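You operate a simulated robot arm through the tools that you are given. There is no shell and no other tool.

You are at the controls of a simulated robot arm. One attempt, no reset.

## Task
Put things in order on the top of the green bench. At the end: the bulb from the top of the green bench stands on top of the black pulley; the brown name block (marked "COMPRESSION") from the top of the green bench stands on top of the silver pulley; the orange dipstick stands where the brown name block stood; the black relay from the top of the green bench is on the grey carton (marked "WHEEL BEARING"); whatever was shut is shut again. Leave all else as you found it, and nothing knocked over.

Only the result counts: the job must be done as asked and must still hold three seconds after the hand-in. Knocking over, shifting, dropping, spilling or breaking anything else fails it.

## Robot
A 6-joint arm with a two-finger gripper, fixed in place. Base frame: the origin is at the foot of the arm, x ahead of it, y to its left, z up; the work surface is at about z = 0.85. Readings come in m, rad, newtons and seconds.
With the tool pointing down near the work surface it reaches from about 0.14 to 0.68 m from the base axis. Its first joint turns from -1.152 to 1.152 rad. Payload 2.45 kg.
The tool frame sits at the grasp point between the pads (the TCP): z along the fingers, y along the line on which they close. The tips reach 0.03 m beyond it. Largest opening 0.106 m; the body of the gripper starts 0.079 m behind the TCP.
Orientation is that of the tool frame in the base frame, as a unit quaternion [w, x, y, z]. With the fingers straight down and closing along the base's y, the tool's x points along the base's -x, its y along +y and its z along -z.

## Interface
- The arm moves only by the tool nudge_tool. Its argument "series" is one flat list of numbers, 7 for each row, row after row: the closure, from 0 (fully open) to 1 (shut), then the shift along the base's x, y, z in m, then the turn, a rotation vector about the base's x, y, z in rad. In form: [claw, x, y, z, rx, ry, rz, claw, x, y, z, rx, ry, rz, ...]. A call has 1 to 20 rows; each row is the pose to reach, as a shift and turn from the pose commanded when the call began. Rows are played at 5 a second. More than 0.05 m and 0.15 rad between two rows, or a gripper value outside its range, and nothing of the call is played. Where a pose cannot be reached the arm comes as near as it can. A force on the tool above 40 N (or 10 N above the force at the start of the call, whichever is more), or a blocked arm, ends the call early, and 0.2 s more pass. The fingers move at their own pace (about 0.153 m/s each) and stop on an object; they squeeze with about 27 N. The grip force told is the motor's: it shows also when the fingers shut on nothing. Time passes only in rows, and 0.2 s behind the last, so rows that repeat a pose let the fingers close. It gives the time, the measured TCP pose, the force on the tool (base axes), the opening and the grip force at its end, in the units of the frame above (readings bear some noise), with the torque about the TCP (base axes, N m) and any sound that the robot's microphone picked up.
- Cameras (640 x 400 px; columns grow to the right, rows downward): "scene" is fixed at [0.0567, 0.4157, 1.4007]; the picture's right is [-0.75, -0.66, 0.00], its down [-0.40, 0.45, -0.80] and it looks along [0.53, -0.60, -0.60] (base axes); focal length 304 px, centre (320, 200). "wrist" rides on the gripper at [0.076, -0.002, -0.106] in the tool frame; the picture's right is [0.02, 1.00, 0.00], its down [-0.78, 0.02, -0.62] and it looks along [-0.62, 0.01, 0.78] (tool axes); focal length 247 px, centre (320, 200). There is no depth. A picture from a camera that has moved, and an enlarged one, comes with that camera's place and axes in the base frame and with its lens.
- grab_frame(camera): a new picture of that camera. It takes no simulated time.
- close_up(camera, box): a new picture of the part [left, top, right, bottom] of that camera's present view, enlarged. It takes no simulated time.
- sign_off(): hands the job in; it is judged then, once.

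Places have to be worked out from the pictures, the camera data and where the tool is seen. Open the gripper and draw the arm clear of the work before you hand the job in, unless the task says otherwise.

The tools are called after ">>>" as name(argument=value, ...) on one line, values as JSON. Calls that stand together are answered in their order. nudge_tool: Moves the arm, as the interface text tells. Its arguments: {"type":"object","properties":{"series":{"type":"array"}},"required":["series"]} The other tools are called the same way: grab_frame (camera) takes a picture; close_up (camera, box) takes an enlarged picture of a part of a camera's view; sign_off () hands the job in.

At the start:

```text
t: 0.0
position: [0.3582, -0.153, 1.1987]
tool_rot: [0.001, 0.0, 1.0, 0.0]
force: [0.6, 0.9, 0.6]
wrist_torque: [-0.04, 0.0, -0.03]
opening: 0.106
finger_force: 0.0
```

scene: 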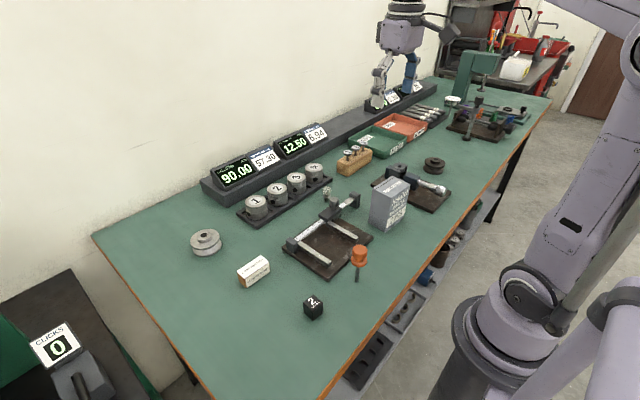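
wrist: 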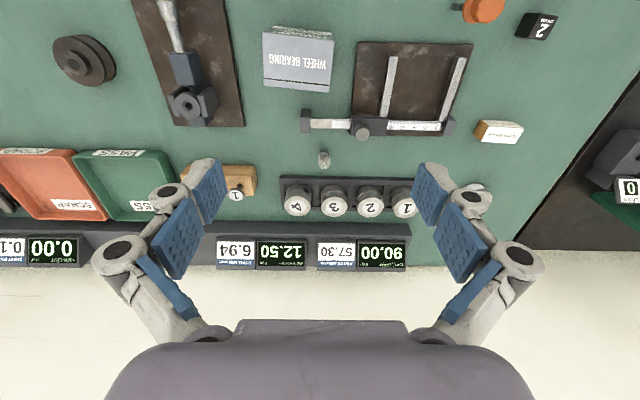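

I start by looking closely at the bench to identify the bulb, name block, dipstick, relay, pulleys and carton.

>>> close_up(camera="scene", box=[170, 200, 410, 350])

>>> close_up(camera="scene", box=[300, 100, 540, 250])

>>> close_up(camera="wrist", box=[240, 0, 560, 200])

>>> close_up(camera="scene", box=[340, 20, 580, 170])

>>> close_up(camera="wrist", box=[0, 0, 320, 200])

```text
2.67 times, centred on (290, 275) of scene
camera zoom: at [0.0567, 0.4157, 1.4007], right [-0.75, -0.66, 0.0], down [-0.4, 0.45, -0.8], along [0.53, -0.6, -0.6], focal length 810 px, centre (400, 0)
```

zoom: 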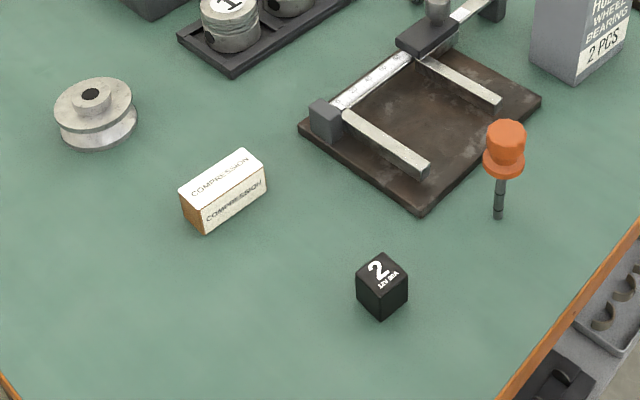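

```text
2.67 times, centred on (420, 175) of scene
camera zoom: at [0.0567, 0.4157, 1.4007], right [-0.75, -0.66, 0.0], down [-0.4, 0.45, -0.8], along [0.53, -0.6, -0.6], focal length 810 px, centre (53, 267)
```

zoom: 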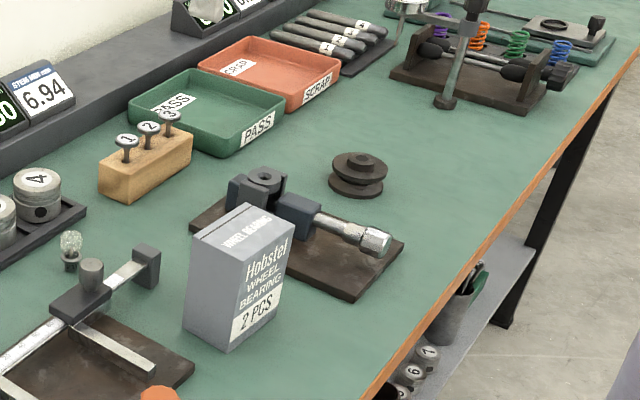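

```text
2.00 times, centred on (400, 100) of wrist
camera zoom: at [0.2815, -0.1542, 1.3052], right [-0.02, 1.0, 0.0], down [0.78, 0.02, 0.62], along [0.62, 0.01, -0.78], focal length 494 px, centre (160, 400)
```

zoom: 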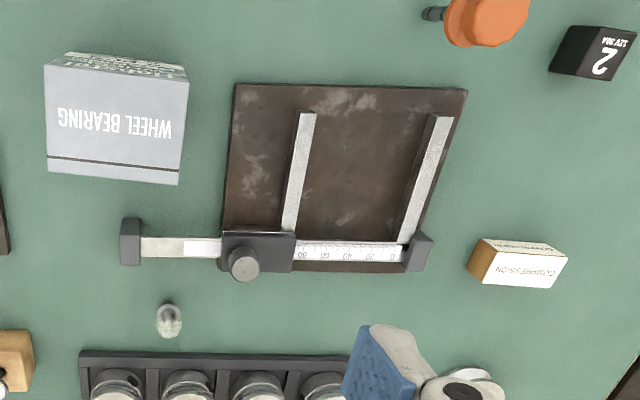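

```text
2.67 times, centred on (460, 95) of scene
camera zoom: at [0.0567, 0.4157, 1.4007], right [-0.75, -0.66, 0.0], down [-0.4, 0.45, -0.8], along [0.53, -0.6, -0.6], focal length 810 px, centre (-53, 480)
```

zoom: 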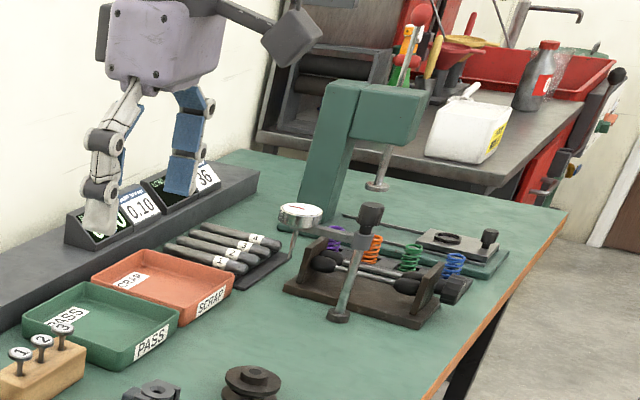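

```text
2.00 times, centred on (160, 100) of wrist
camera zoom: at [0.2815, -0.1542, 1.3052], right [-0.02, 1.0, 0.0], down [0.78, 0.02, 0.62], along [0.62, 0.01, -0.78], focal length 494 px, centre (640, 400)
```

zoom: 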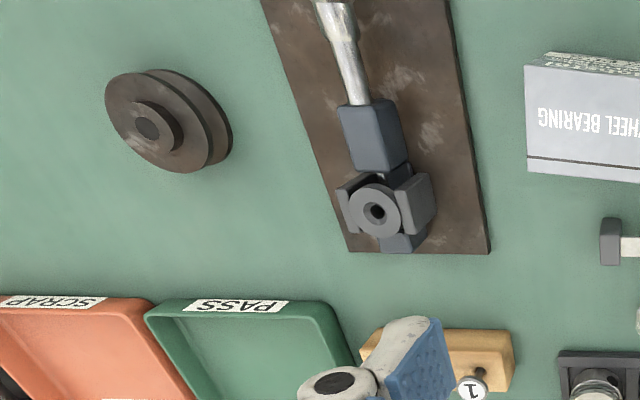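

The dipstick looks upright on a thin rod near (0.28, 0.04). The black pulley is near (0.36, -0.52) and the silver one near (0.63, 0.20). I move the wrist camera over the black pulley for a closer look.

>>> nudge_tool(series=[0, -0.007, -0.037, -0.015, 0, 0, 0, 0, -0.014, -0.074, -0.03, 0, 0, 0, 0, -0.021, -0.111, -0.045, 0, 0, 0, 0, -0.028, -0.148, -0.06, 0, 0, 0, 0, -0.035, -0.185, -0.075, 0, 0, 0, 0, -0.042, -0.222, -0.09, 0, 0, 0, 0, -0.049, -0.259, -0.105, 0, 0, 0, 0, -0.056, -0.297, -0.12, 0, 0, 0, 0, -0.056, -0.297, -0.12, 0, 0, 0])

>>> grab_frame(camera="wrist")

>>> grab_frame(camera="scene")

```text
t: 2.0
position: [0.2999, -0.447, 1.0797]
tool_rot: [0.0, 0.0, 1.0, -0.001]
force: [1.1, -0.2, 0.0]
wrist_torque: [0.01, 0.0, -0.05]
opening: 0.1061
finger_force: 0.1
```

```text
taken
camera wrist: at [0.2247, -0.4493, 1.186], right [-0.02, 1.0, 0.0], down [0.78, 0.02, 0.62], along [0.62, 0.01, -0.78], focal length 247 px, centre (320, 200)
```

wrist: 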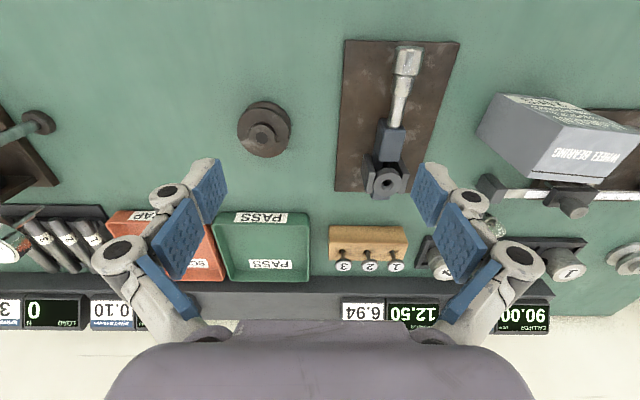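

```text
taken
```

scene: 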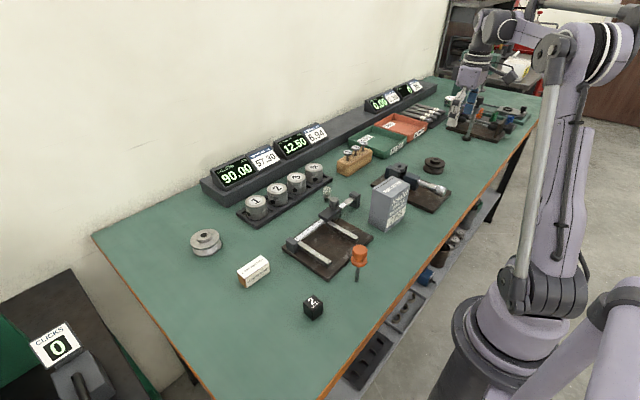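

>>> close_up(camera="wrist", box=[200, 80, 328, 160])

>>> close_up(camera="scene", box=[400, 140, 464, 180])

>>> close_up(camera="scene", box=[300, 170, 364, 210])

>>> close_up(camera="scene", box=[176, 212, 240, 272])

>>> close_up(camera="scene", box=[340, 260, 500, 400])

```text
5.00 times, centred on (264, 120) of wrist
camera zoom: at [0.2247, -0.4493, 1.186], right [-0.02, 1.0, 0.0], down [0.78, 0.02, 0.62], along [0.62, 0.01, -0.78], focal length 1235 px, centre (600, 600)
```

zoom: 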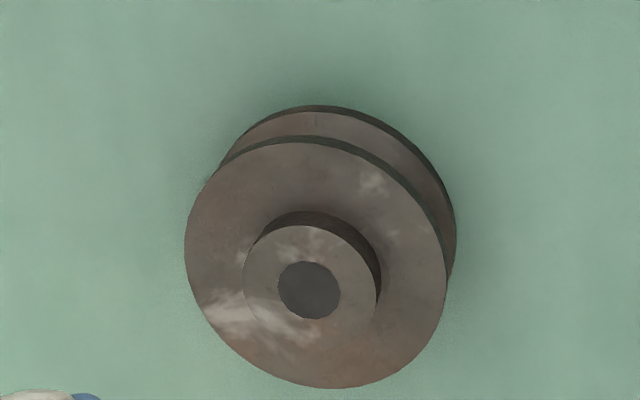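

```text
10.00 times, centred on (432, 160) of scene
camera zoom: at [0.0567, 0.4157, 1.4007], right [-0.75, -0.66, 0.0], down [-0.4, 0.45, -0.8], along [0.53, -0.6, -0.6], focal length 3039 px, centre (-800, 600)
```

zoom: 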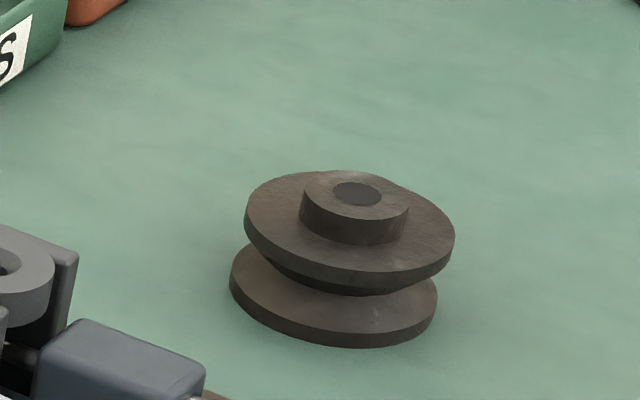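

```text
10.00 times, centred on (332, 190) of scene
camera zoom: at [0.0567, 0.4157, 1.4007], right [-0.75, -0.66, 0.0], down [-0.4, 0.45, -0.8], along [0.53, -0.6, -0.6], focal length 3039 px, centre (200, 300)
```

zoom: 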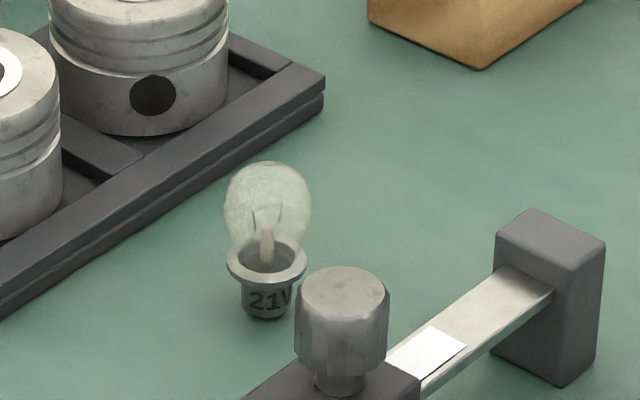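

```text
6.67 times, centred on (208, 242) of scene
camera zoom: at [0.0567, 0.4157, 1.4007], right [-0.75, -0.66, 0.0], down [-0.4, 0.45, -0.8], along [0.53, -0.6, -0.6], focal length 2026 px, centre (1067, -80)
```

zoom: 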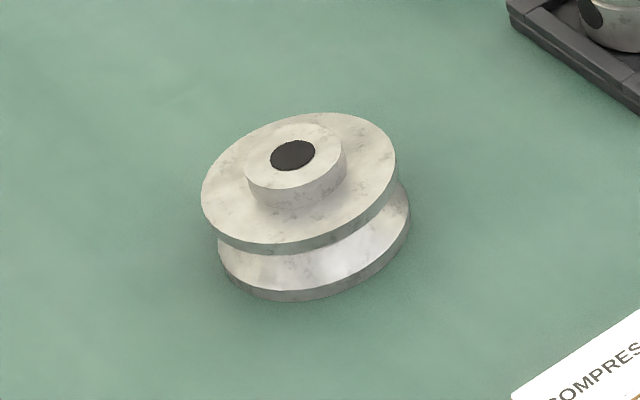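

```text
2.86 times, centred on (420, 330) of scene
camera zoom: at [0.0567, 0.4157, 1.4007], right [-0.75, -0.66, 0.0], down [-0.4, 0.45, -0.8], along [0.53, -0.6, -0.6], focal length 868 px, centre (34, -171)
```

zoom: 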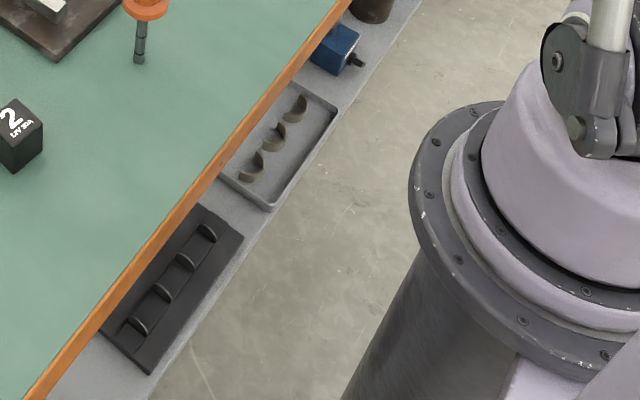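

The black pulley's hub top triangulates to about (0.359, -0.520, 0.894), and its bore looks like a flat dark disc. Next I move toward the bulb for a better view of it.

>>> nudge_tool(series=[0, 0.015, 0.0376, -0.004, 0, 0, 0, 0, 0.03, 0.0752, -0.008, 0, 0, 0, 0, 0.045, 0.1128, -0.012, 0, 0, 0, 0, 0.06, 0.1504, -0.016, 0, 0, 0, 0, 0.075, 0.188, -0.02, 0, 0, 0, 0, 0.09, 0.2256, -0.024, 0, 0, 0, 0, 0.105, 0.2632, -0.028, 0, 0, 0, 0, 0.12, 0.301, -0.03, 0, 0, 0, 0, 0.12, 0.301, -0.03, 0, 0, 0])

>>> grab_frame(camera="wrist")

>>> close_up(camera="wrist", box=[240, 110, 400, 210])

```text
t: 4.0
position: [0.421, -0.1453, 1.0498]
tool_rot: [0.001, 0.001, 1.0, 0.0]
force: [0.1, -0.5, 0.2]
wrist_torque: [0.03, 0.03, 0.02]
opening: 0.1062
finger_force: 0.0
```

```text
taken
camera wrist: at [0.3453, -0.147, 1.1558], right [-0.02, 1.0, 0.0], down [0.78, 0.02, 0.62], along [0.62, 0.01, -0.78], focal length 247 px, centre (320, 200)
```

wrist: 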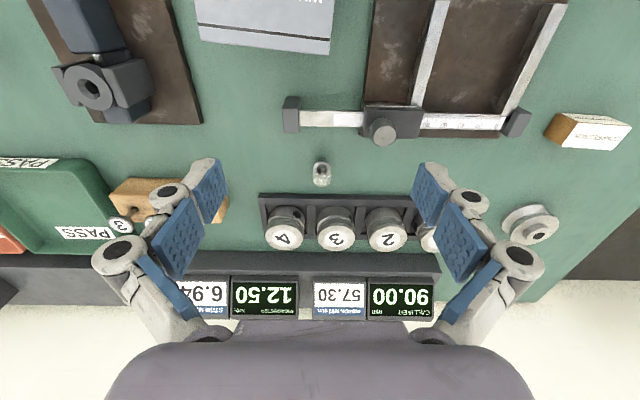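

```text
4.00 times, centred on (320, 160) of wrist
camera zoom: at [0.3453, -0.147, 1.1558], right [-0.02, 1.0, 0.0], down [0.78, 0.02, 0.62], along [0.62, 0.01, -0.78], focal length 988 px, centre (320, 360)
```

zoom: 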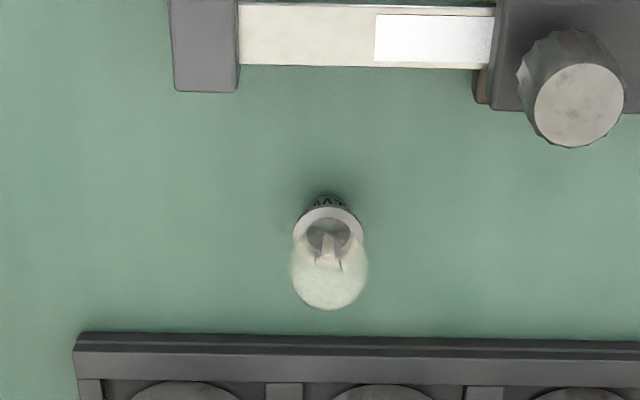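

The bulb's axis is at about (0.520, -0.142) and it is roughly 0.055 tall, with clear space around it for the fingers. I move above it, then check alignment from close up.

>>> nudge_tool(series=[0.2, 0.033, 0.001, -0.02, 0, 0, 0, 0.3, 0.066, 0.002, -0.04, 0, 0, 0, 0.4, 0.099, 0.003, -0.06, 0, 0, 0, 0.4, 0.099, 0.003, -0.09, 0, 0, 0, 0.4, 0.099, 0.003, -0.09, 0, 0, 0])

>>> grab_frame(camera="wrist")

>>> close_up(camera="scene", box=[270, 110, 398, 240])

```text
t: 5.2
position: [0.5203, -0.1435, 0.9601]
tool_rot: [0.001, 0.0, 1.0, 0.0]
force: [-0.1, -0.2, 0.2]
wrist_torque: [0.01, 0.02, 0.03]
opening: 0.0635
finger_force: 0.1
```

```text
taken
camera wrist: at [0.4437, -0.1458, 1.0652], right [-0.02, 1.0, 0.0], down [0.78, 0.02, 0.62], along [0.62, 0.01, -0.78], focal length 247 px, centre (320, 200)
```

wrist: 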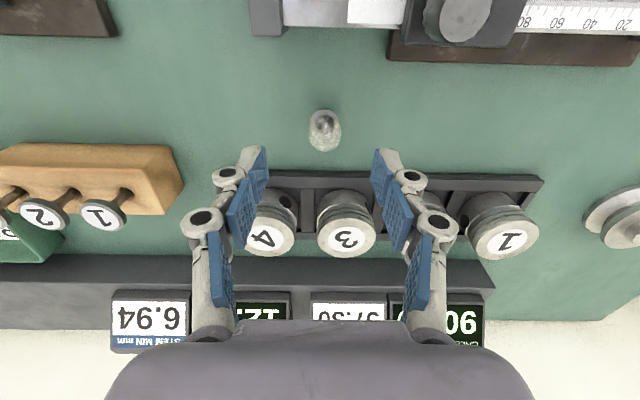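

```text
3.08 times, centred on (334, 175) of scene
camera zoom: at [0.0567, 0.4157, 1.4007], right [-0.75, -0.66, 0.0], down [-0.4, 0.45, -0.8], along [0.53, -0.6, -0.6], focal length 935 px, centre (277, 277)
```

zoom: 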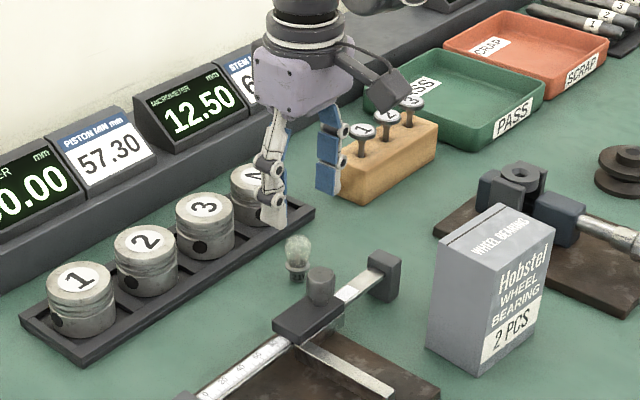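

The bulb sits close to between the fingers; I zoom to measure the residual offset.

>>> close_up(camera="wrist", box=[240, 90, 400, 190])

```text
4.00 times, centred on (320, 140) of wrist
camera zoom: at [0.4437, -0.1458, 1.0652], right [-0.02, 1.0, 0.0], down [0.78, 0.02, 0.62], along [0.62, 0.01, -0.78], focal length 988 px, centre (320, 440)
```

zoom: 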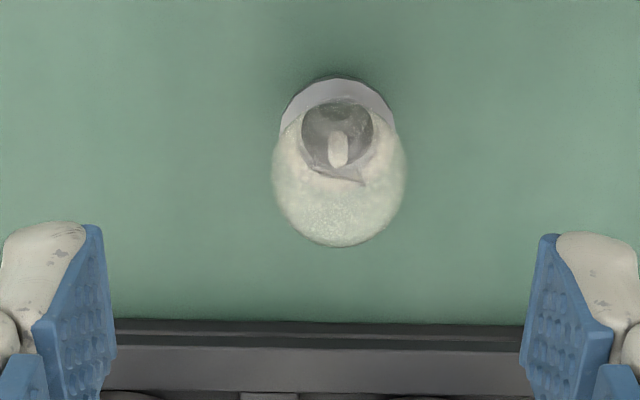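

The bulb is about 3 mm toward +y of the tool axis, with x already on it. I shift, descend to z≈0.889 and close on the glass.

>>> nudge_tool(series=[0.4, 0, 0.0028, 0, 0, 0, 0, 0.4, 0, 0.0028, -0.025, 0, 0, 0, 0.4, 0, 0.0028, -0.05, 0, 0, 0, 0.4, 0, 0.0028, -0.071, 0, 0, 0, 0.4, 0, 0.0028, -0.071, 0, 0, 0])

>>> grab_frame(camera="wrist")

>>> close_up(camera="scene", box=[290, 150, 370, 220])

```text
t: 6.4
position: [0.5181, -0.1426, 0.8902]
tool_rot: [0.001, 0.0, 1.0, 0.0]
force: [1.2, 0.3, 0.1]
wrist_torque: [0.0, -0.02, -0.03]
opening: 0.0635
finger_force: 0.1
```

```text
taken
camera wrist: at [0.4424, -0.1442, 0.9956], right [-0.02, 1.0, 0.0], down [0.78, 0.02, 0.62], along [0.62, 0.01, -0.78], focal length 247 px, centre (320, 200)
```

wrist: 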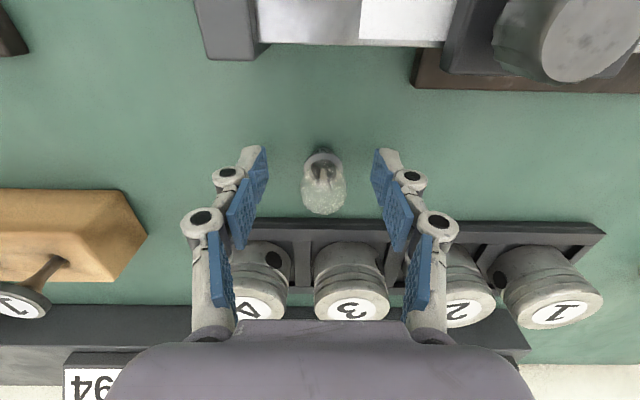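

```text
5.71 times, centred on (330, 185) of scene
camera zoom: at [0.0567, 0.4157, 1.4007], right [-0.75, -0.66, 0.0], down [-0.4, 0.45, -0.8], along [0.53, -0.6, -0.6], focal length 1737 px, centre (263, 286)
```

zoom: 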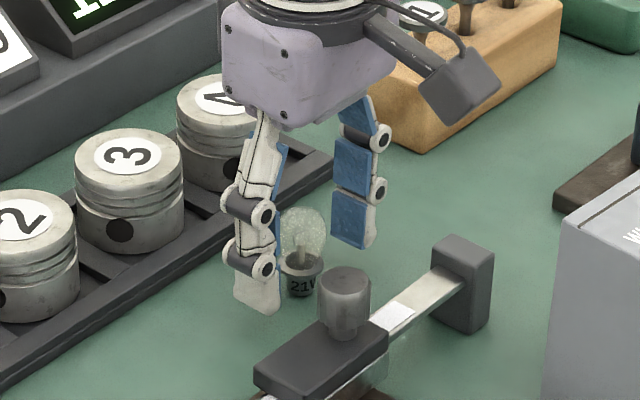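

The bulb is centred between the pads, with its glass level with the tool point. I close the gripper and hold for a few rows.

>>> nudge_tool(series=[0.6, 0, 0.0008, 0, 0, 0, 0, 0.8, 0, 0.0008, 0, 0, 0, 0, 1, 0, 0.0008, 0, 0, 0, 0, 1, 0, 0.0008, 0, 0, 0, 0])

>>> close_up(camera="wrist", box=[240, 120, 400, 220])

```text
t: 7.4
position: [0.5185, -0.1405, 0.889]
tool_rot: [0.001, 0.0, 1.0, 0.001]
force: [-0.4, 0.4, -0.3]
wrist_torque: [-0.01, -0.02, -0.02]
opening: 0.0233
finger_force: 27.0
```

```text
4.00 times, centred on (320, 170) of wrist
camera zoom: at [0.4427, -0.1433, 0.9958], right [-0.02, 1.0, 0.0], down [0.78, 0.02, 0.62], along [0.62, 0.01, -0.78], focal length 988 px, centre (320, 320)
```

zoom: 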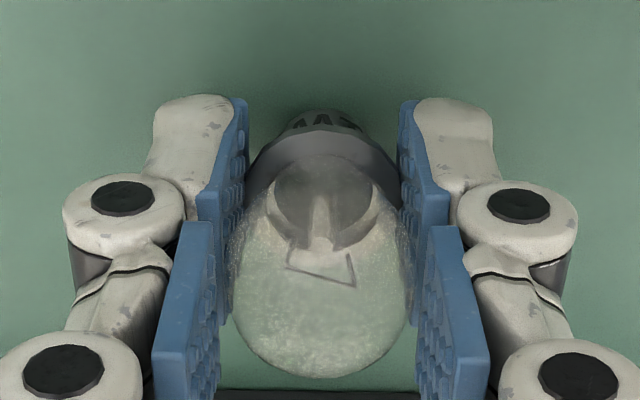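

The bulb is held at an opening of 0.023 with 27 N. I lift it clear and carry it to above the black pulley.

>>> nudge_tool(series=[1, 0, 0.0008, 0.02, 0, 0, 0, 1, 0, 0, 0.06, 0, 0, 0, 1, 0, 0, 0.1, 0, 0, 0, 1, 0, 0, 0.14, 0, 0, 0, 1, -0.0163, -0.0381, 0.161, 0, 0, 0, 1, -0.0325, -0.0761, 0.161, 0, 0, 0, 1, -0.0488, -0.1142, 0.161, 0, 0, 0, 1, -0.065, -0.1523, 0.161, 0, 0, 0, 1, -0.0813, -0.1904, 0.161, 0, 0, 0, 1, -0.0975, -0.2284, 0.161, 0, 0, 0, 1, -0.1138, -0.2665, 0.161, 0, 0, 0, 1, -0.13, -0.3046, 0.161, 0, 0, 0, 1, -0.1463, -0.3426, 0.161, 0, 0, 0, 1, -0.1625, -0.3807, 0.161, 0, 0, 0, 1, -0.1625, -0.3807, 0.161, 0, 0, 0])

>>> grab_frame(camera="wrist")

>>> close_up(camera="scene", box=[380, 80, 508, 180])

```text
t: 10.6
position: [0.3526, -0.5249, 1.0486]
tool_rot: [0.001, -0.001, 1.0, 0.0]
force: [-0.5, -0.1, -0.5]
wrist_torque: [0.0, 0.03, 0.04]
opening: 0.0235
finger_force: 27.4
```

```text
taken
camera wrist: at [0.2761, -0.5271, 1.1553], right [-0.02, 1.0, 0.0], down [0.78, 0.02, 0.62], along [0.62, 0.01, -0.78], focal length 247 px, centre (320, 200)
```

wrist: 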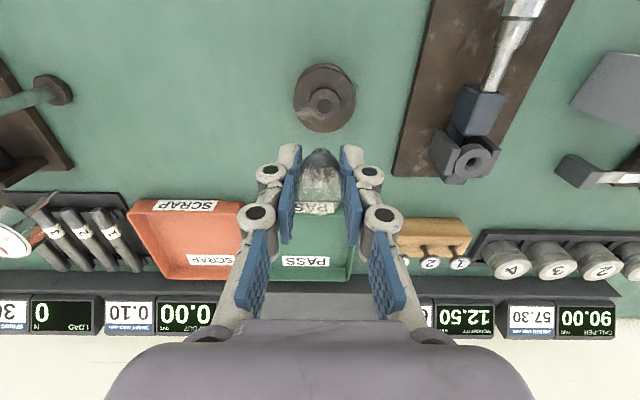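

```text
4.00 times, centred on (444, 130) of scene
camera zoom: at [0.0567, 0.4157, 1.4007], right [-0.75, -0.66, 0.0], down [-0.4, 0.45, -0.8], along [0.53, -0.6, -0.6], focal length 1216 px, centre (-176, 480)
```

zoom: 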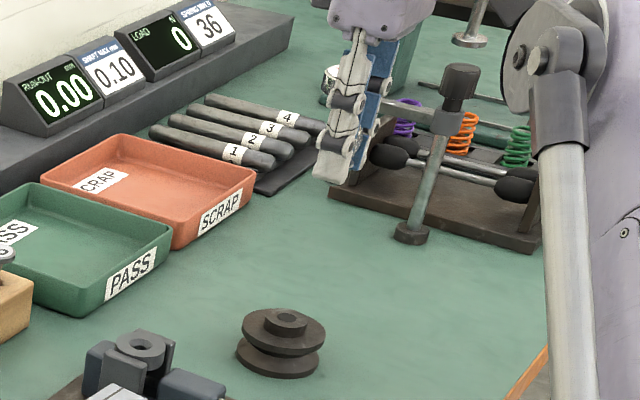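

The bulb is still held and the pulley is nearly beneath it. I zoom on the hub to compute the offset.

>>> close_up(camera="wrist", box=[256, 50, 400, 140])

>>> close_up(camera="wrist", box=[256, 130, 384, 210])

```text
4.44 times, centred on (328, 95) of wrist
camera zoom: at [0.2761, -0.5271, 1.1553], right [-0.02, 1.0, 0.0], down [0.78, 0.02, 0.62], along [0.62, 0.01, -0.78], focal length 1098 px, centre (284, 667)
```

zoom: 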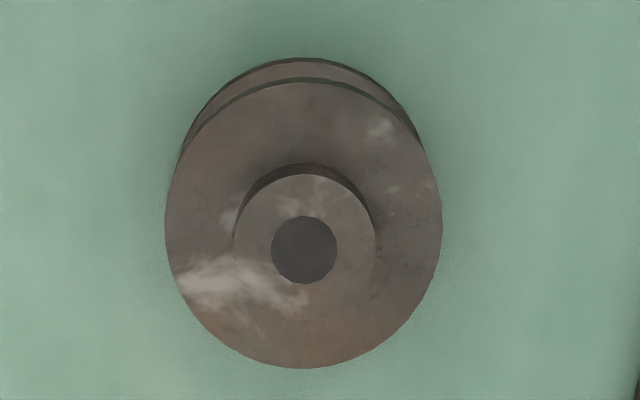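

```text
5.00 times, centred on (320, 170) of wrist
camera zoom: at [0.2761, -0.5271, 1.1553], right [-0.02, 1.0, 0.0], down [0.78, 0.02, 0.62], along [0.62, 0.01, -0.78], focal length 1235 px, centre (320, 350)
```

zoom: 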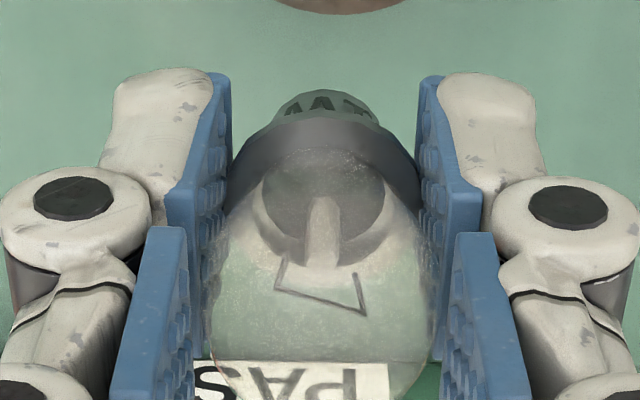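

The hub centre is about 7 mm in +x and 3 mm in +y of the tool axis, and the bulb's own axis is about 4–5 mm in +x of it. I shift by (+0.002, +0.0035) and lower to about 1 cm above contact.

>>> nudge_tool(series=[1, 0.002, 0.0035, -0.01, 0, 0, 0, 1, 0.002, 0.0035, -0.04, 0, 0, 0, 1, 0.002, 0.0035, -0.07, 0, 0, 0, 1, 0.002, 0.0035, -0.095, 0, 0, 0, 1, 0.002, 0.0035, -0.104, 0, 0, 0, 1, 0.002, 0.0035, -0.104, 0, 0, 0])

>>> close_up(camera="wrist", box=[240, 90, 400, 190])

>>> close_up(camera="scene", box=[400, 120, 480, 180])

```text
t: 12.0
position: [0.36, -0.5205, 0.9442]
tool_rot: [0.001, 0.001, 1.0, 0.0]
force: [0.0, -0.7, -0.3]
wrist_torque: [-0.01, -0.04, -0.01]
opening: 0.0234
finger_force: 26.9
```

```text
4.00 times, centred on (320, 140) of wrist
camera zoom: at [0.2835, -0.5223, 1.0502], right [-0.02, 1.0, 0.0], down [0.78, 0.02, 0.62], along [0.62, 0.01, -0.78], focal length 988 px, centre (320, 440)
```

zoom: 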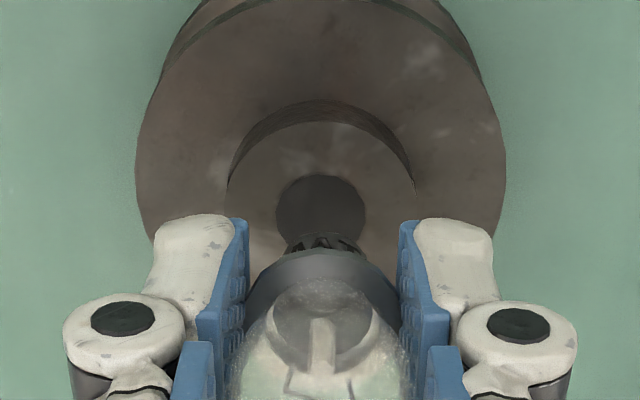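

```text
6.67 times, centred on (440, 150) of scene
camera zoom: at [0.0567, 0.4157, 1.4007], right [-0.75, -0.66, 0.0], down [-0.4, 0.45, -0.8], along [0.53, -0.6, -0.6], focal length 2026 px, centre (-480, 533)
```

zoom: 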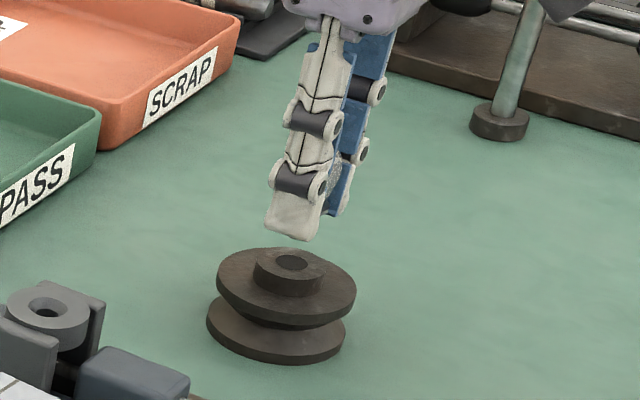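

The arm had been settling; now the hub centre is at about (-0.001, -0.001) of the tool and the bulb axis at about +0.0045 in x. I correct by -0.0045 in x and lower toward contact in small steps.

>>> nudge_tool(series=[1, -0.0045, -0.0005, 0, 0, 0, 0, 1, -0.0045, -0.0005, -0.003, 0, 0, 0, 1, -0.0045, -0.0005, -0.006, 0, 0, 0, 1, -0.0045, -0.0005, -0.008, 0, 0, 0, 1, -0.0045, -0.0005, -0.008, 0, 0, 0, 1, -0.0045, -0.0005, -0.008, 0, 0, 0])

>>> close_up(camera="wrist", box=[240, 90, 400, 190])

>>> close_up(camera="scene", box=[410, 130, 458, 175])

```text
t: 13.4
position: [0.3544, -0.519, 0.9356]
tool_rot: [0.0, 0.0, 1.0, 0.0]
force: [0.1, -0.2, -0.6]
wrist_torque: [0.0, 0.02, 0.02]
opening: 0.023
finger_force: 26.7
```

```text
4.00 times, centred on (320, 140) of wrist
camera zoom: at [0.2789, -0.5218, 1.0425], right [-0.02, 1.0, 0.0], down [0.78, 0.02, 0.62], along [0.62, 0.01, -0.78], focal length 988 px, centre (320, 440)
```

zoom: 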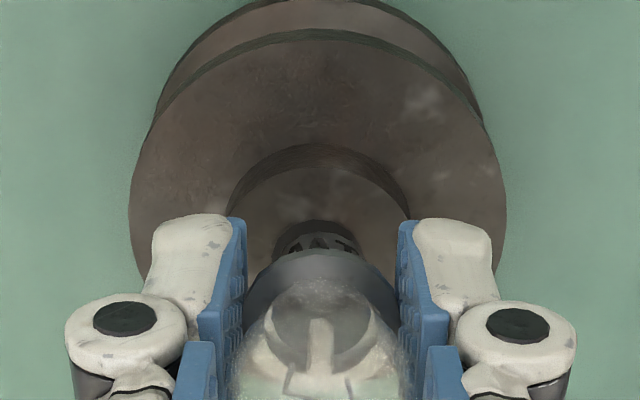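

```text
8.89 times, centred on (434, 152) of scene
camera zoom: at [0.0567, 0.4157, 1.4007], right [-0.75, -0.66, 0.0], down [-0.4, 0.45, -0.8], along [0.53, -0.6, -0.6], focal length 2702 px, centre (-693, 622)
```

zoom: 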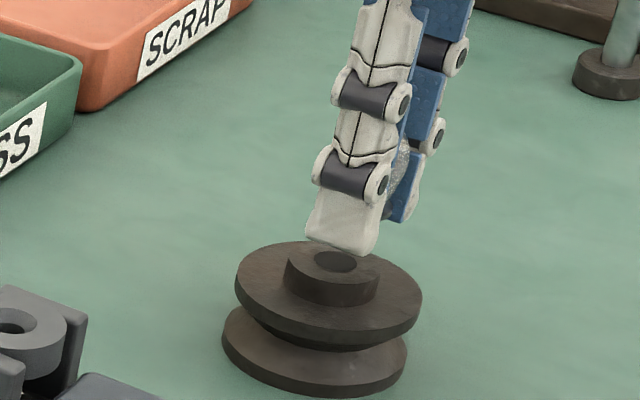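

The bulb base and bore edges now line up. I go down 3 mm more with a tiny y correction and read the force.

>>> nudge_tool(series=[1, 0, -0.0006, -0.001, 0, 0, 0, 1, 0, -0.0006, -0.002, 0, 0, 0, 1, 0, -0.0006, -0.003, 0, 0, 0, 1, 0, -0.0006, -0.003, 0, 0, 0])

>>> close_up(camera="wrist", box=[280, 120, 360, 170])

```text
t: 14.4
position: [0.3564, -0.5202, 0.9331]
tool_rot: [0.0, 0.001, 1.0, 0.0]
force: [0.1, -0.2, -0.2]
wrist_torque: [-0.02, -0.02, 0.0]
opening: 0.023
finger_force: 26.9
```

```text
8.00 times, centred on (320, 145) of wrist
camera zoom: at [0.2797, -0.5218, 1.0394], right [-0.02, 1.0, 0.0], down [0.78, 0.02, 0.62], along [0.62, 0.01, -0.78], focal length 1976 px, centre (320, 640)
```

zoom: 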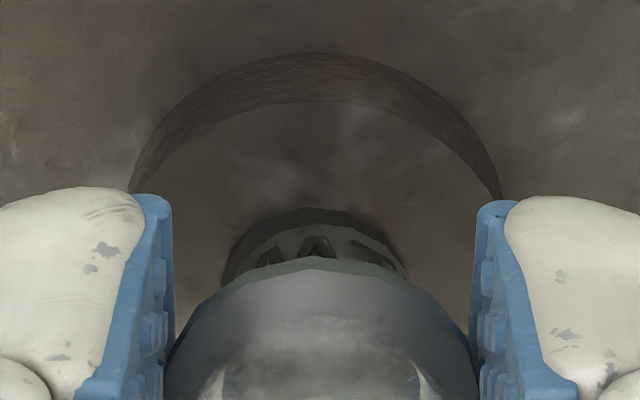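

No contact force yet, and the gap looks like 1–2 mm. I go down another 2 mm in half-millimetre steps.

>>> nudge_tool(series=[1, 0, 0, -0.0005, 0, 0, 0, 1, 0, 0, -0.001, 0, 0, 0, 1, 0, 0, -0.0015, 0, 0, 0, 1, 0, 0, -0.0015, 0, 0, 0])

>>> close_up(camera="wrist", box=[280, 120, 360, 170])

```text
t: 15.4
position: [0.3562, -0.5195, 0.9326]
tool_rot: [0.001, 0.0, 1.0, 0.001]
force: [0.6, 0.2, -1.2]
wrist_torque: [-0.01, 0.0, -0.01]
opening: 0.023
finger_force: 27.1
```

```text
8.00 times, centred on (320, 145) of wrist
camera zoom: at [0.2793, -0.5221, 1.0379], right [-0.02, 1.0, 0.0], down [0.78, 0.02, 0.62], along [0.62, 0.01, -0.78], focal length 1976 px, centre (320, 640)
```

zoom: 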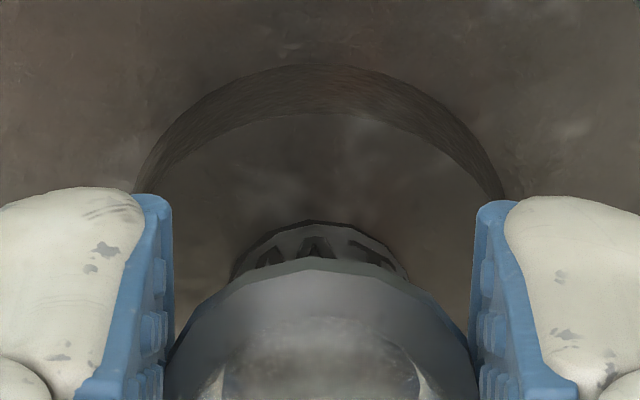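

The base and hub plane have almost converged. I continue 1.5 mm more, watching for a rise in vertical force.

>>> nudge_tool(series=[1, 0, 0, -0.0005, 0, 0, 0, 1, 0, 0, -0.001, 0, 0, 0, 1, 0, 0, -0.001, 0, 0, 0, 1, 0, 0, -0.001, 0, 0, 0])

>>> close_up(camera="wrist", box=[280, 120, 360, 170])

```text
t: 16.4
position: [0.3544, -0.5189, 0.9314]
tool_rot: [0.001, 0.0, 1.0, 0.0]
force: [0.3, -0.2, -1.0]
wrist_torque: [0.02, -0.02, -0.04]
opening: 0.0228
finger_force: 27.1
```

```text
8.00 times, centred on (320, 145) of wrist
camera zoom: at [0.2793, -0.5224, 1.0372], right [-0.02, 1.0, 0.0], down [0.78, 0.02, 0.62], along [0.62, 0.01, -0.78], focal length 1976 px, centre (320, 640)
```

zoom: 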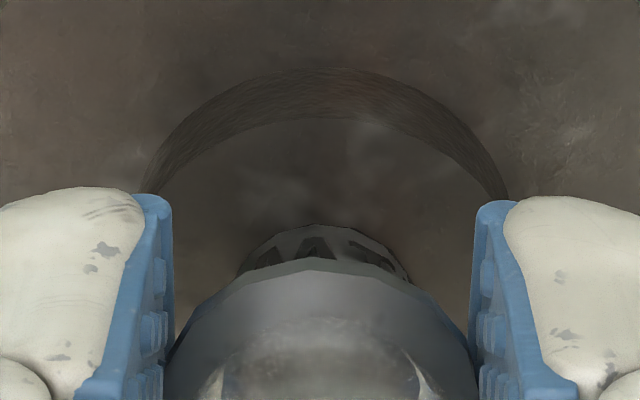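

The force reading is ambiguous at about 1 N. I go one more millimetre to confirm contact.

>>> nudge_tool(series=[1, 0, 0, -0.0005, 0, 0, 0, 1, 0, 0, -0.001, 0, 0, 0, 1, 0, 0, -0.001, 0, 0, 0, 1, 0, 0, -0.001, 0, 0, 0])

>>> close_up(camera="wrist", box=[280, 120, 360, 170])

>>> close_up(camera="scene", box=[410, 130, 458, 175])

```text
t: 17.4
position: [0.3557, -0.5193, 0.9298]
tool_rot: [0.001, 0.0, 1.0, 0.0]
force: [-0.4, 1.3, 0.2]
wrist_torque: [0.0, -0.01, -0.03]
opening: 0.0229
finger_force: 26.1
```

```text
8.00 times, centred on (320, 145) of wrist
camera zoom: at [0.2795, -0.522, 1.0363], right [-0.02, 1.0, 0.0], down [0.78, 0.02, 0.62], along [0.62, 0.01, -0.78], focal length 1976 px, centre (320, 640)
```

zoom: 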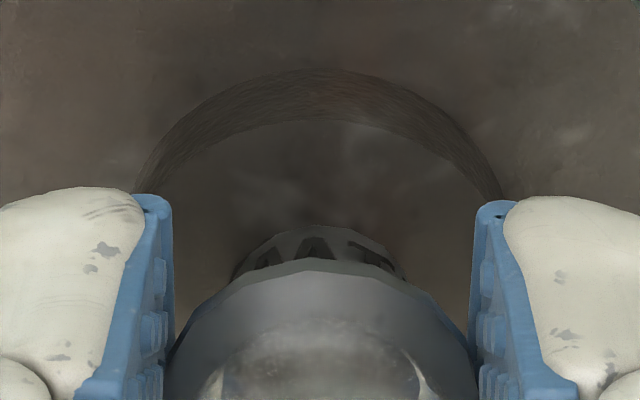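

```text
8.89 times, centred on (434, 152) of scene
camera zoom: at [0.0567, 0.4157, 1.4007], right [-0.75, -0.66, 0.0], down [-0.4, 0.45, -0.8], along [0.53, -0.6, -0.6], focal length 2702 px, centre (-693, 622)
```

zoom: 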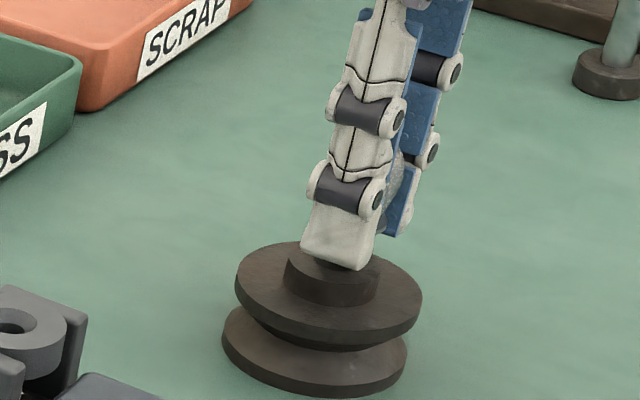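

Both the bulb base and hub stopped approaching relative to each other, so the bulb is resting on the hub. I release and lift straight up.

>>> nudge_tool(series=[0.74, 0, 0, 0, 0, 0, 0, 0.6, 0, 0, 0, 0, 0, 0, 0.5, 0, 0, 0, 0, 0, 0, 0.5, 0, 0, 0.015, 0, 0, 0, 0.5, 0, 0, 0.04, 0, 0, 0, 0.5, 0, 0, 0.08, 0, 0, 0, 0.5, 0, 0, 0.12, 0, 0, 0, 0.5, 0, 0, 0.12, 0, 0, 0])

>>> close_up(camera="wrist", box=[240, 60, 400, 160])

>>> close_up(camera="scene", box=[410, 130, 458, 175])

```text
t: 19.2
position: [0.3538, -0.5214, 1.0525]
tool_rot: [0.001, 0.0, 1.0, -0.001]
force: [0.4, 1.2, 0.1]
wrist_torque: [-0.02, -0.01, 0.01]
opening: 0.0531
finger_force: 0.0
```

```text
4.00 times, centred on (320, 110) of wrist
camera zoom: at [0.2784, -0.5224, 1.1583], right [-0.02, 1.0, 0.0], down [0.78, 0.02, 0.62], along [0.62, 0.01, -0.78], focal length 988 px, centre (320, 560)
```

zoom: 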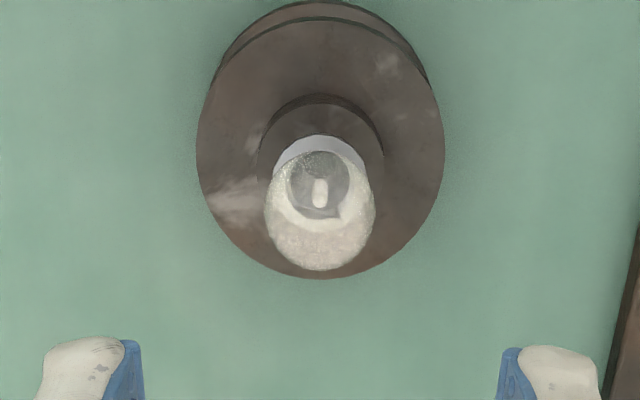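

```text
8.89 times, centred on (434, 152) of scene
camera zoom: at [0.0567, 0.4157, 1.4007], right [-0.75, -0.66, 0.0], down [-0.4, 0.45, -0.8], along [0.53, -0.6, -0.6], focal length 2702 px, centre (-693, 622)
```

zoom: 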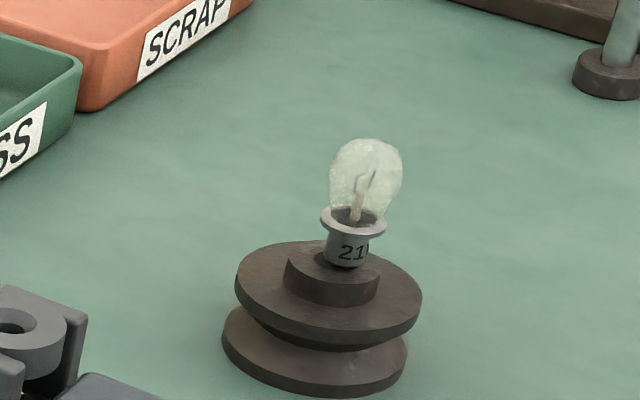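

The bulb stands upright on the black pulley's hub. Next I move over the carton to locate its top before fetching the relay.

>>> nudge_tool(series=[0.3, -0.0116, 0.0412, 0.0056, 0, 0, 0, 0.1, -0.0231, 0.0824, 0.0111, 0, 0, 0, 0, -0.0347, 0.1237, 0.0167, 0, 0, 0, 0, -0.0462, 0.1649, 0.0222, 0, 0, 0, 0, -0.0578, 0.2061, 0.0278, 0, 0, 0, 0, -0.0693, 0.2473, 0.0333, 0, 0, 0, 0, -0.0809, 0.2886, 0.0389, 0, 0, 0, 0, -0.0924, 0.3298, 0.0444, 0, 0, 0, 0, -0.104, 0.371, 0.05, 0, 0, 0, 0, -0.104, 0.371, 0.05, 0, 0, 0, 0, -0.104, 0.371, 0.05, 0, 0, 0])

>>> grab_frame(camera="wrist")

>>> close_up(camera="scene", box=[340, 160, 436, 240])

```text
t: 21.6
position: [0.2532, -0.1475, 1.101]
tool_rot: [0.0, 0.0, 1.0, 0.0]
force: [-1.3, 0.1, 0.8]
wrist_torque: [-0.02, -0.03, 0.0]
opening: 0.1059
finger_force: 0.1
```

```text
taken
camera wrist: at [0.178, -0.1502, 1.2061], right [-0.02, 1.0, 0.0], down [0.78, 0.02, 0.62], along [0.62, 0.01, -0.78], focal length 247 px, centre (320, 200)
```

wrist: 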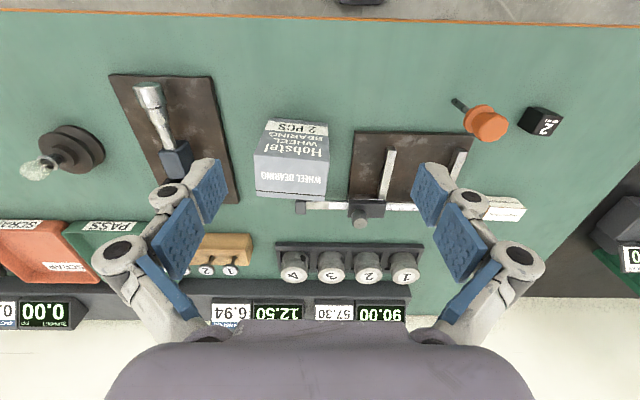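

```text
5.00 times, centred on (388, 200) of scene
camera zoom: at [0.0567, 0.4158, 1.4007], right [-0.75, -0.66, 0.0], down [-0.4, 0.45, -0.8], along [0.53, -0.6, -0.6], focal length 1520 px, centre (-20, 200)
```

zoom: 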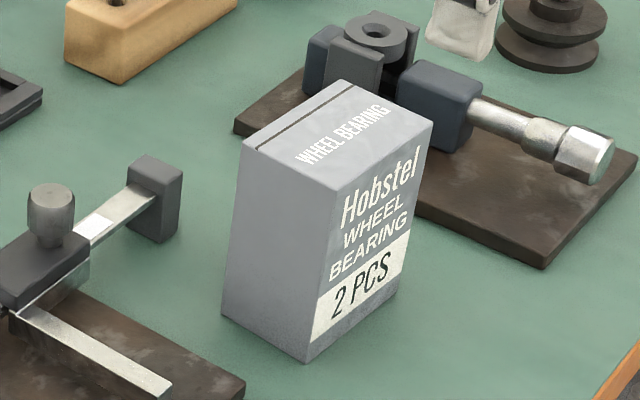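

I zoom on the carton, relay and dipstick in this wrist view to measure their positions.

>>> close_up(camera="wrist", box=[232, 110, 352, 210])

>>> close_up(camera="wrist", box=[430, 80, 580, 170])

```text
4.00 times, centred on (292, 160) of wrist
camera zoom: at [0.178, -0.1502, 1.2061], right [-0.02, 1.0, 0.0], down [0.78, 0.02, 0.62], along [0.62, 0.01, -0.78], focal length 988 px, centre (432, 360)
```

zoom: 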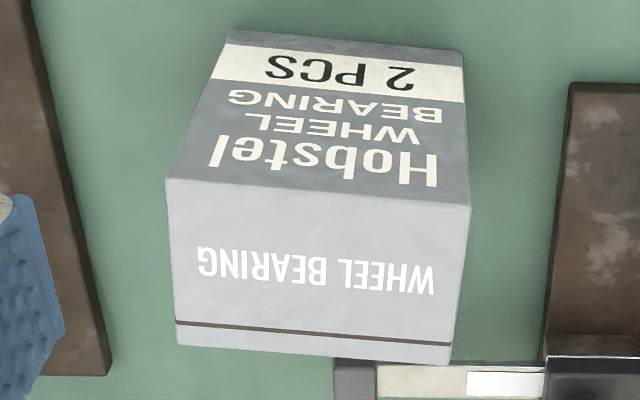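

```text
4.27 times, centred on (505, 125) of wrist
camera zoom: at [0.178, -0.1502, 1.2061], right [-0.02, 1.0, 0.0], down [0.78, 0.02, 0.62], along [0.62, 0.01, -0.78], focal length 1054 px, centre (-469, 520)
```

zoom: 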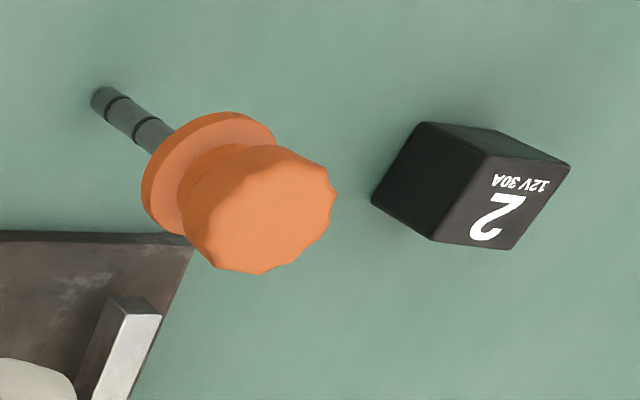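

The carton top is centred at about (0.342, -0.182), z≈0.962. The relay is a 27 mm cube at (0.301, 0.158) turned about -6.5°. I move above the relay with a matching yaw.

>>> nudge_tool(series=[0.1, 0.006, 0.038, -0.01, 0, 0, -0.015, 0.2, 0.012, 0.076, -0.02, 0, 0, -0.03, 0.3, 0.018, 0.114, -0.03, 0, 0, -0.045, 0.4, 0.024, 0.152, -0.04, 0, 0, -0.06, 0.4, 0.03, 0.19, -0.055, 0, 0, -0.075, 0.4, 0.036, 0.228, -0.07, 0, 0, -0.09, 0.4, 0.042, 0.266, -0.085, 0, 0, -0.105, 0.4, 0.0476, 0.3058, -0.1, 0, 0, -0.115, 0.4, 0.0476, 0.3058, -0.125, 0, 0, -0.115, 0.4, 0.0476, 0.3058, -0.125, 0, 0, -0.115, 0.4, 0.0476, 0.3058, -0.125, 0, 0, -0.115])

>>> grab_frame(camera="wrist")

>>> close_up(camera="wrist", box=[240, 80, 400, 180])

>>> grab_frame(camera="scene")

```text
t: 24.0
position: [0.2986, 0.1582, 0.9777]
tool_rot: [0.001, 0.057, 0.998, 0.0]
force: [-0.2, 0.6, 0.0]
wrist_torque: [0.01, -0.01, 0.0]
opening: 0.0636
finger_force: 0.1
```

```text
taken
camera wrist: at [0.2241, 0.164, 1.0834], right [0.09, 1.0, 0.0], down [0.78, -0.07, 0.62], along [0.62, -0.06, -0.78], focal length 247 px, centre (320, 200)
```

wrist: 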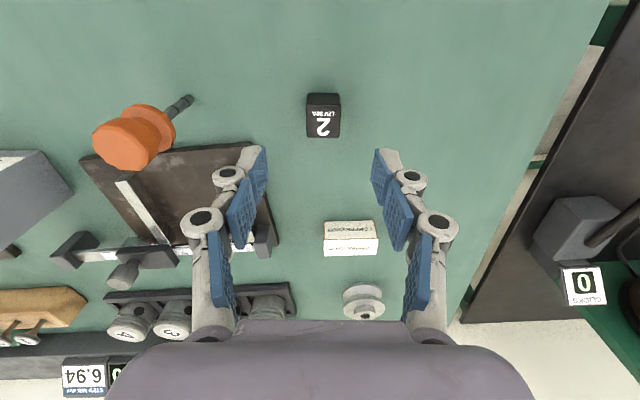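

```text
4.00 times, centred on (320, 130) of wrist
camera zoom: at [0.2241, 0.164, 1.0834], right [0.09, 1.0, 0.0], down [0.78, -0.07, 0.62], along [0.62, -0.06, -0.78], focal length 988 px, centre (320, 480)
```

zoom: 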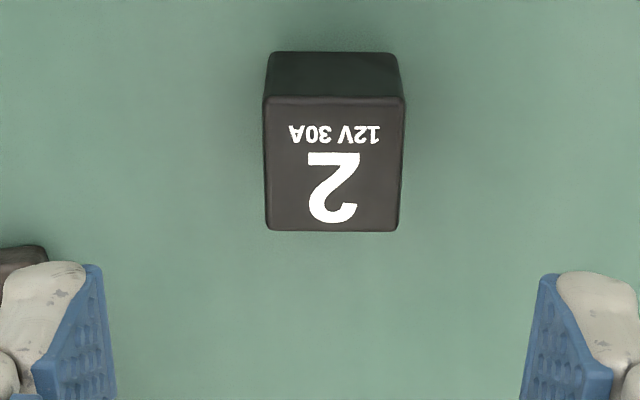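

```text
taken
```

scene: 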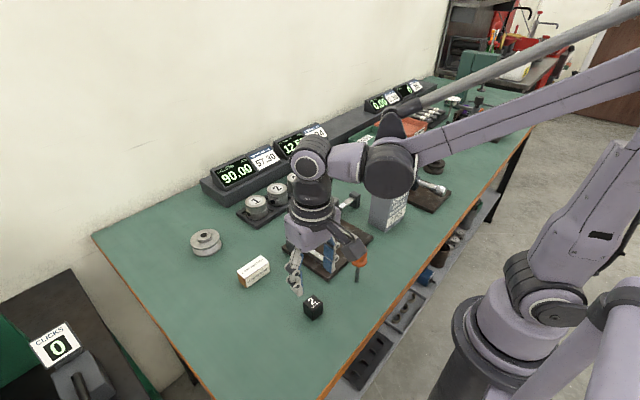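

The relay is aligned in yaw and about 1 mm ahead and 2 mm to +y. I correct, descend to z≈0.885 and close.

>>> nudge_tool(series=[0.4, 0.0012, 0.002, -0.02, 0, 0, 0, 0.4, 0.0012, 0.002, -0.045, 0, 0, 0, 0.4, 0.0012, 0.002, -0.07, 0, 0, 0, 0.4, 0.0012, 0.002, -0.085, 0, 0, 0, 0.4, 0.0012, 0.002, -0.092, 0, 0, 0, 0.4, 0.0012, 0.002, -0.092, 0, 0, 0, 0.6, 0.0012, 0.002, -0.092, 0, 0, 0, 0.8, 0.0012, 0.002, -0.092, 0, 0, 0, 1, 0.0012, 0.002, -0.092, 0, 0, 0, 1, 0.0012, 0.002, -0.092, 0, 0, 0])

>>> close_up(camera="wrist", box=[240, 120, 400, 220])

```text
t: 26.2
position: [0.2992, 0.1589, 0.8847]
tool_rot: [0.001, 0.057, 0.998, 0.0]
force: [0.3, 0.4, 0.3]
wrist_torque: [0.01, -0.04, 0.0]
opening: 0.0279
finger_force: 27.1
```

```text
4.00 times, centred on (320, 170) of wrist
camera zoom: at [0.2239, 0.1659, 0.9905], right [0.09, 1.0, 0.0], down [0.78, -0.07, 0.62], along [0.62, -0.06, -0.78], focal length 988 px, centre (320, 320)
```

zoom: 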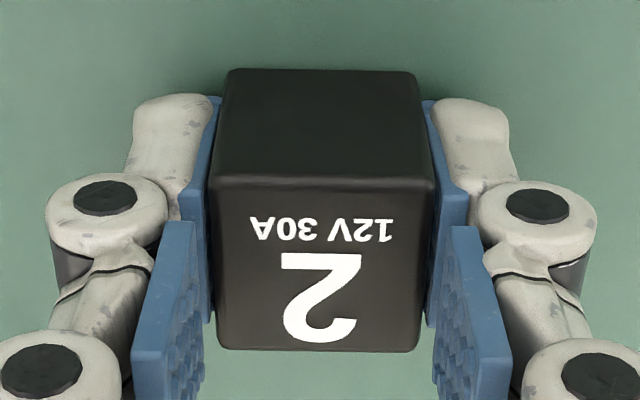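

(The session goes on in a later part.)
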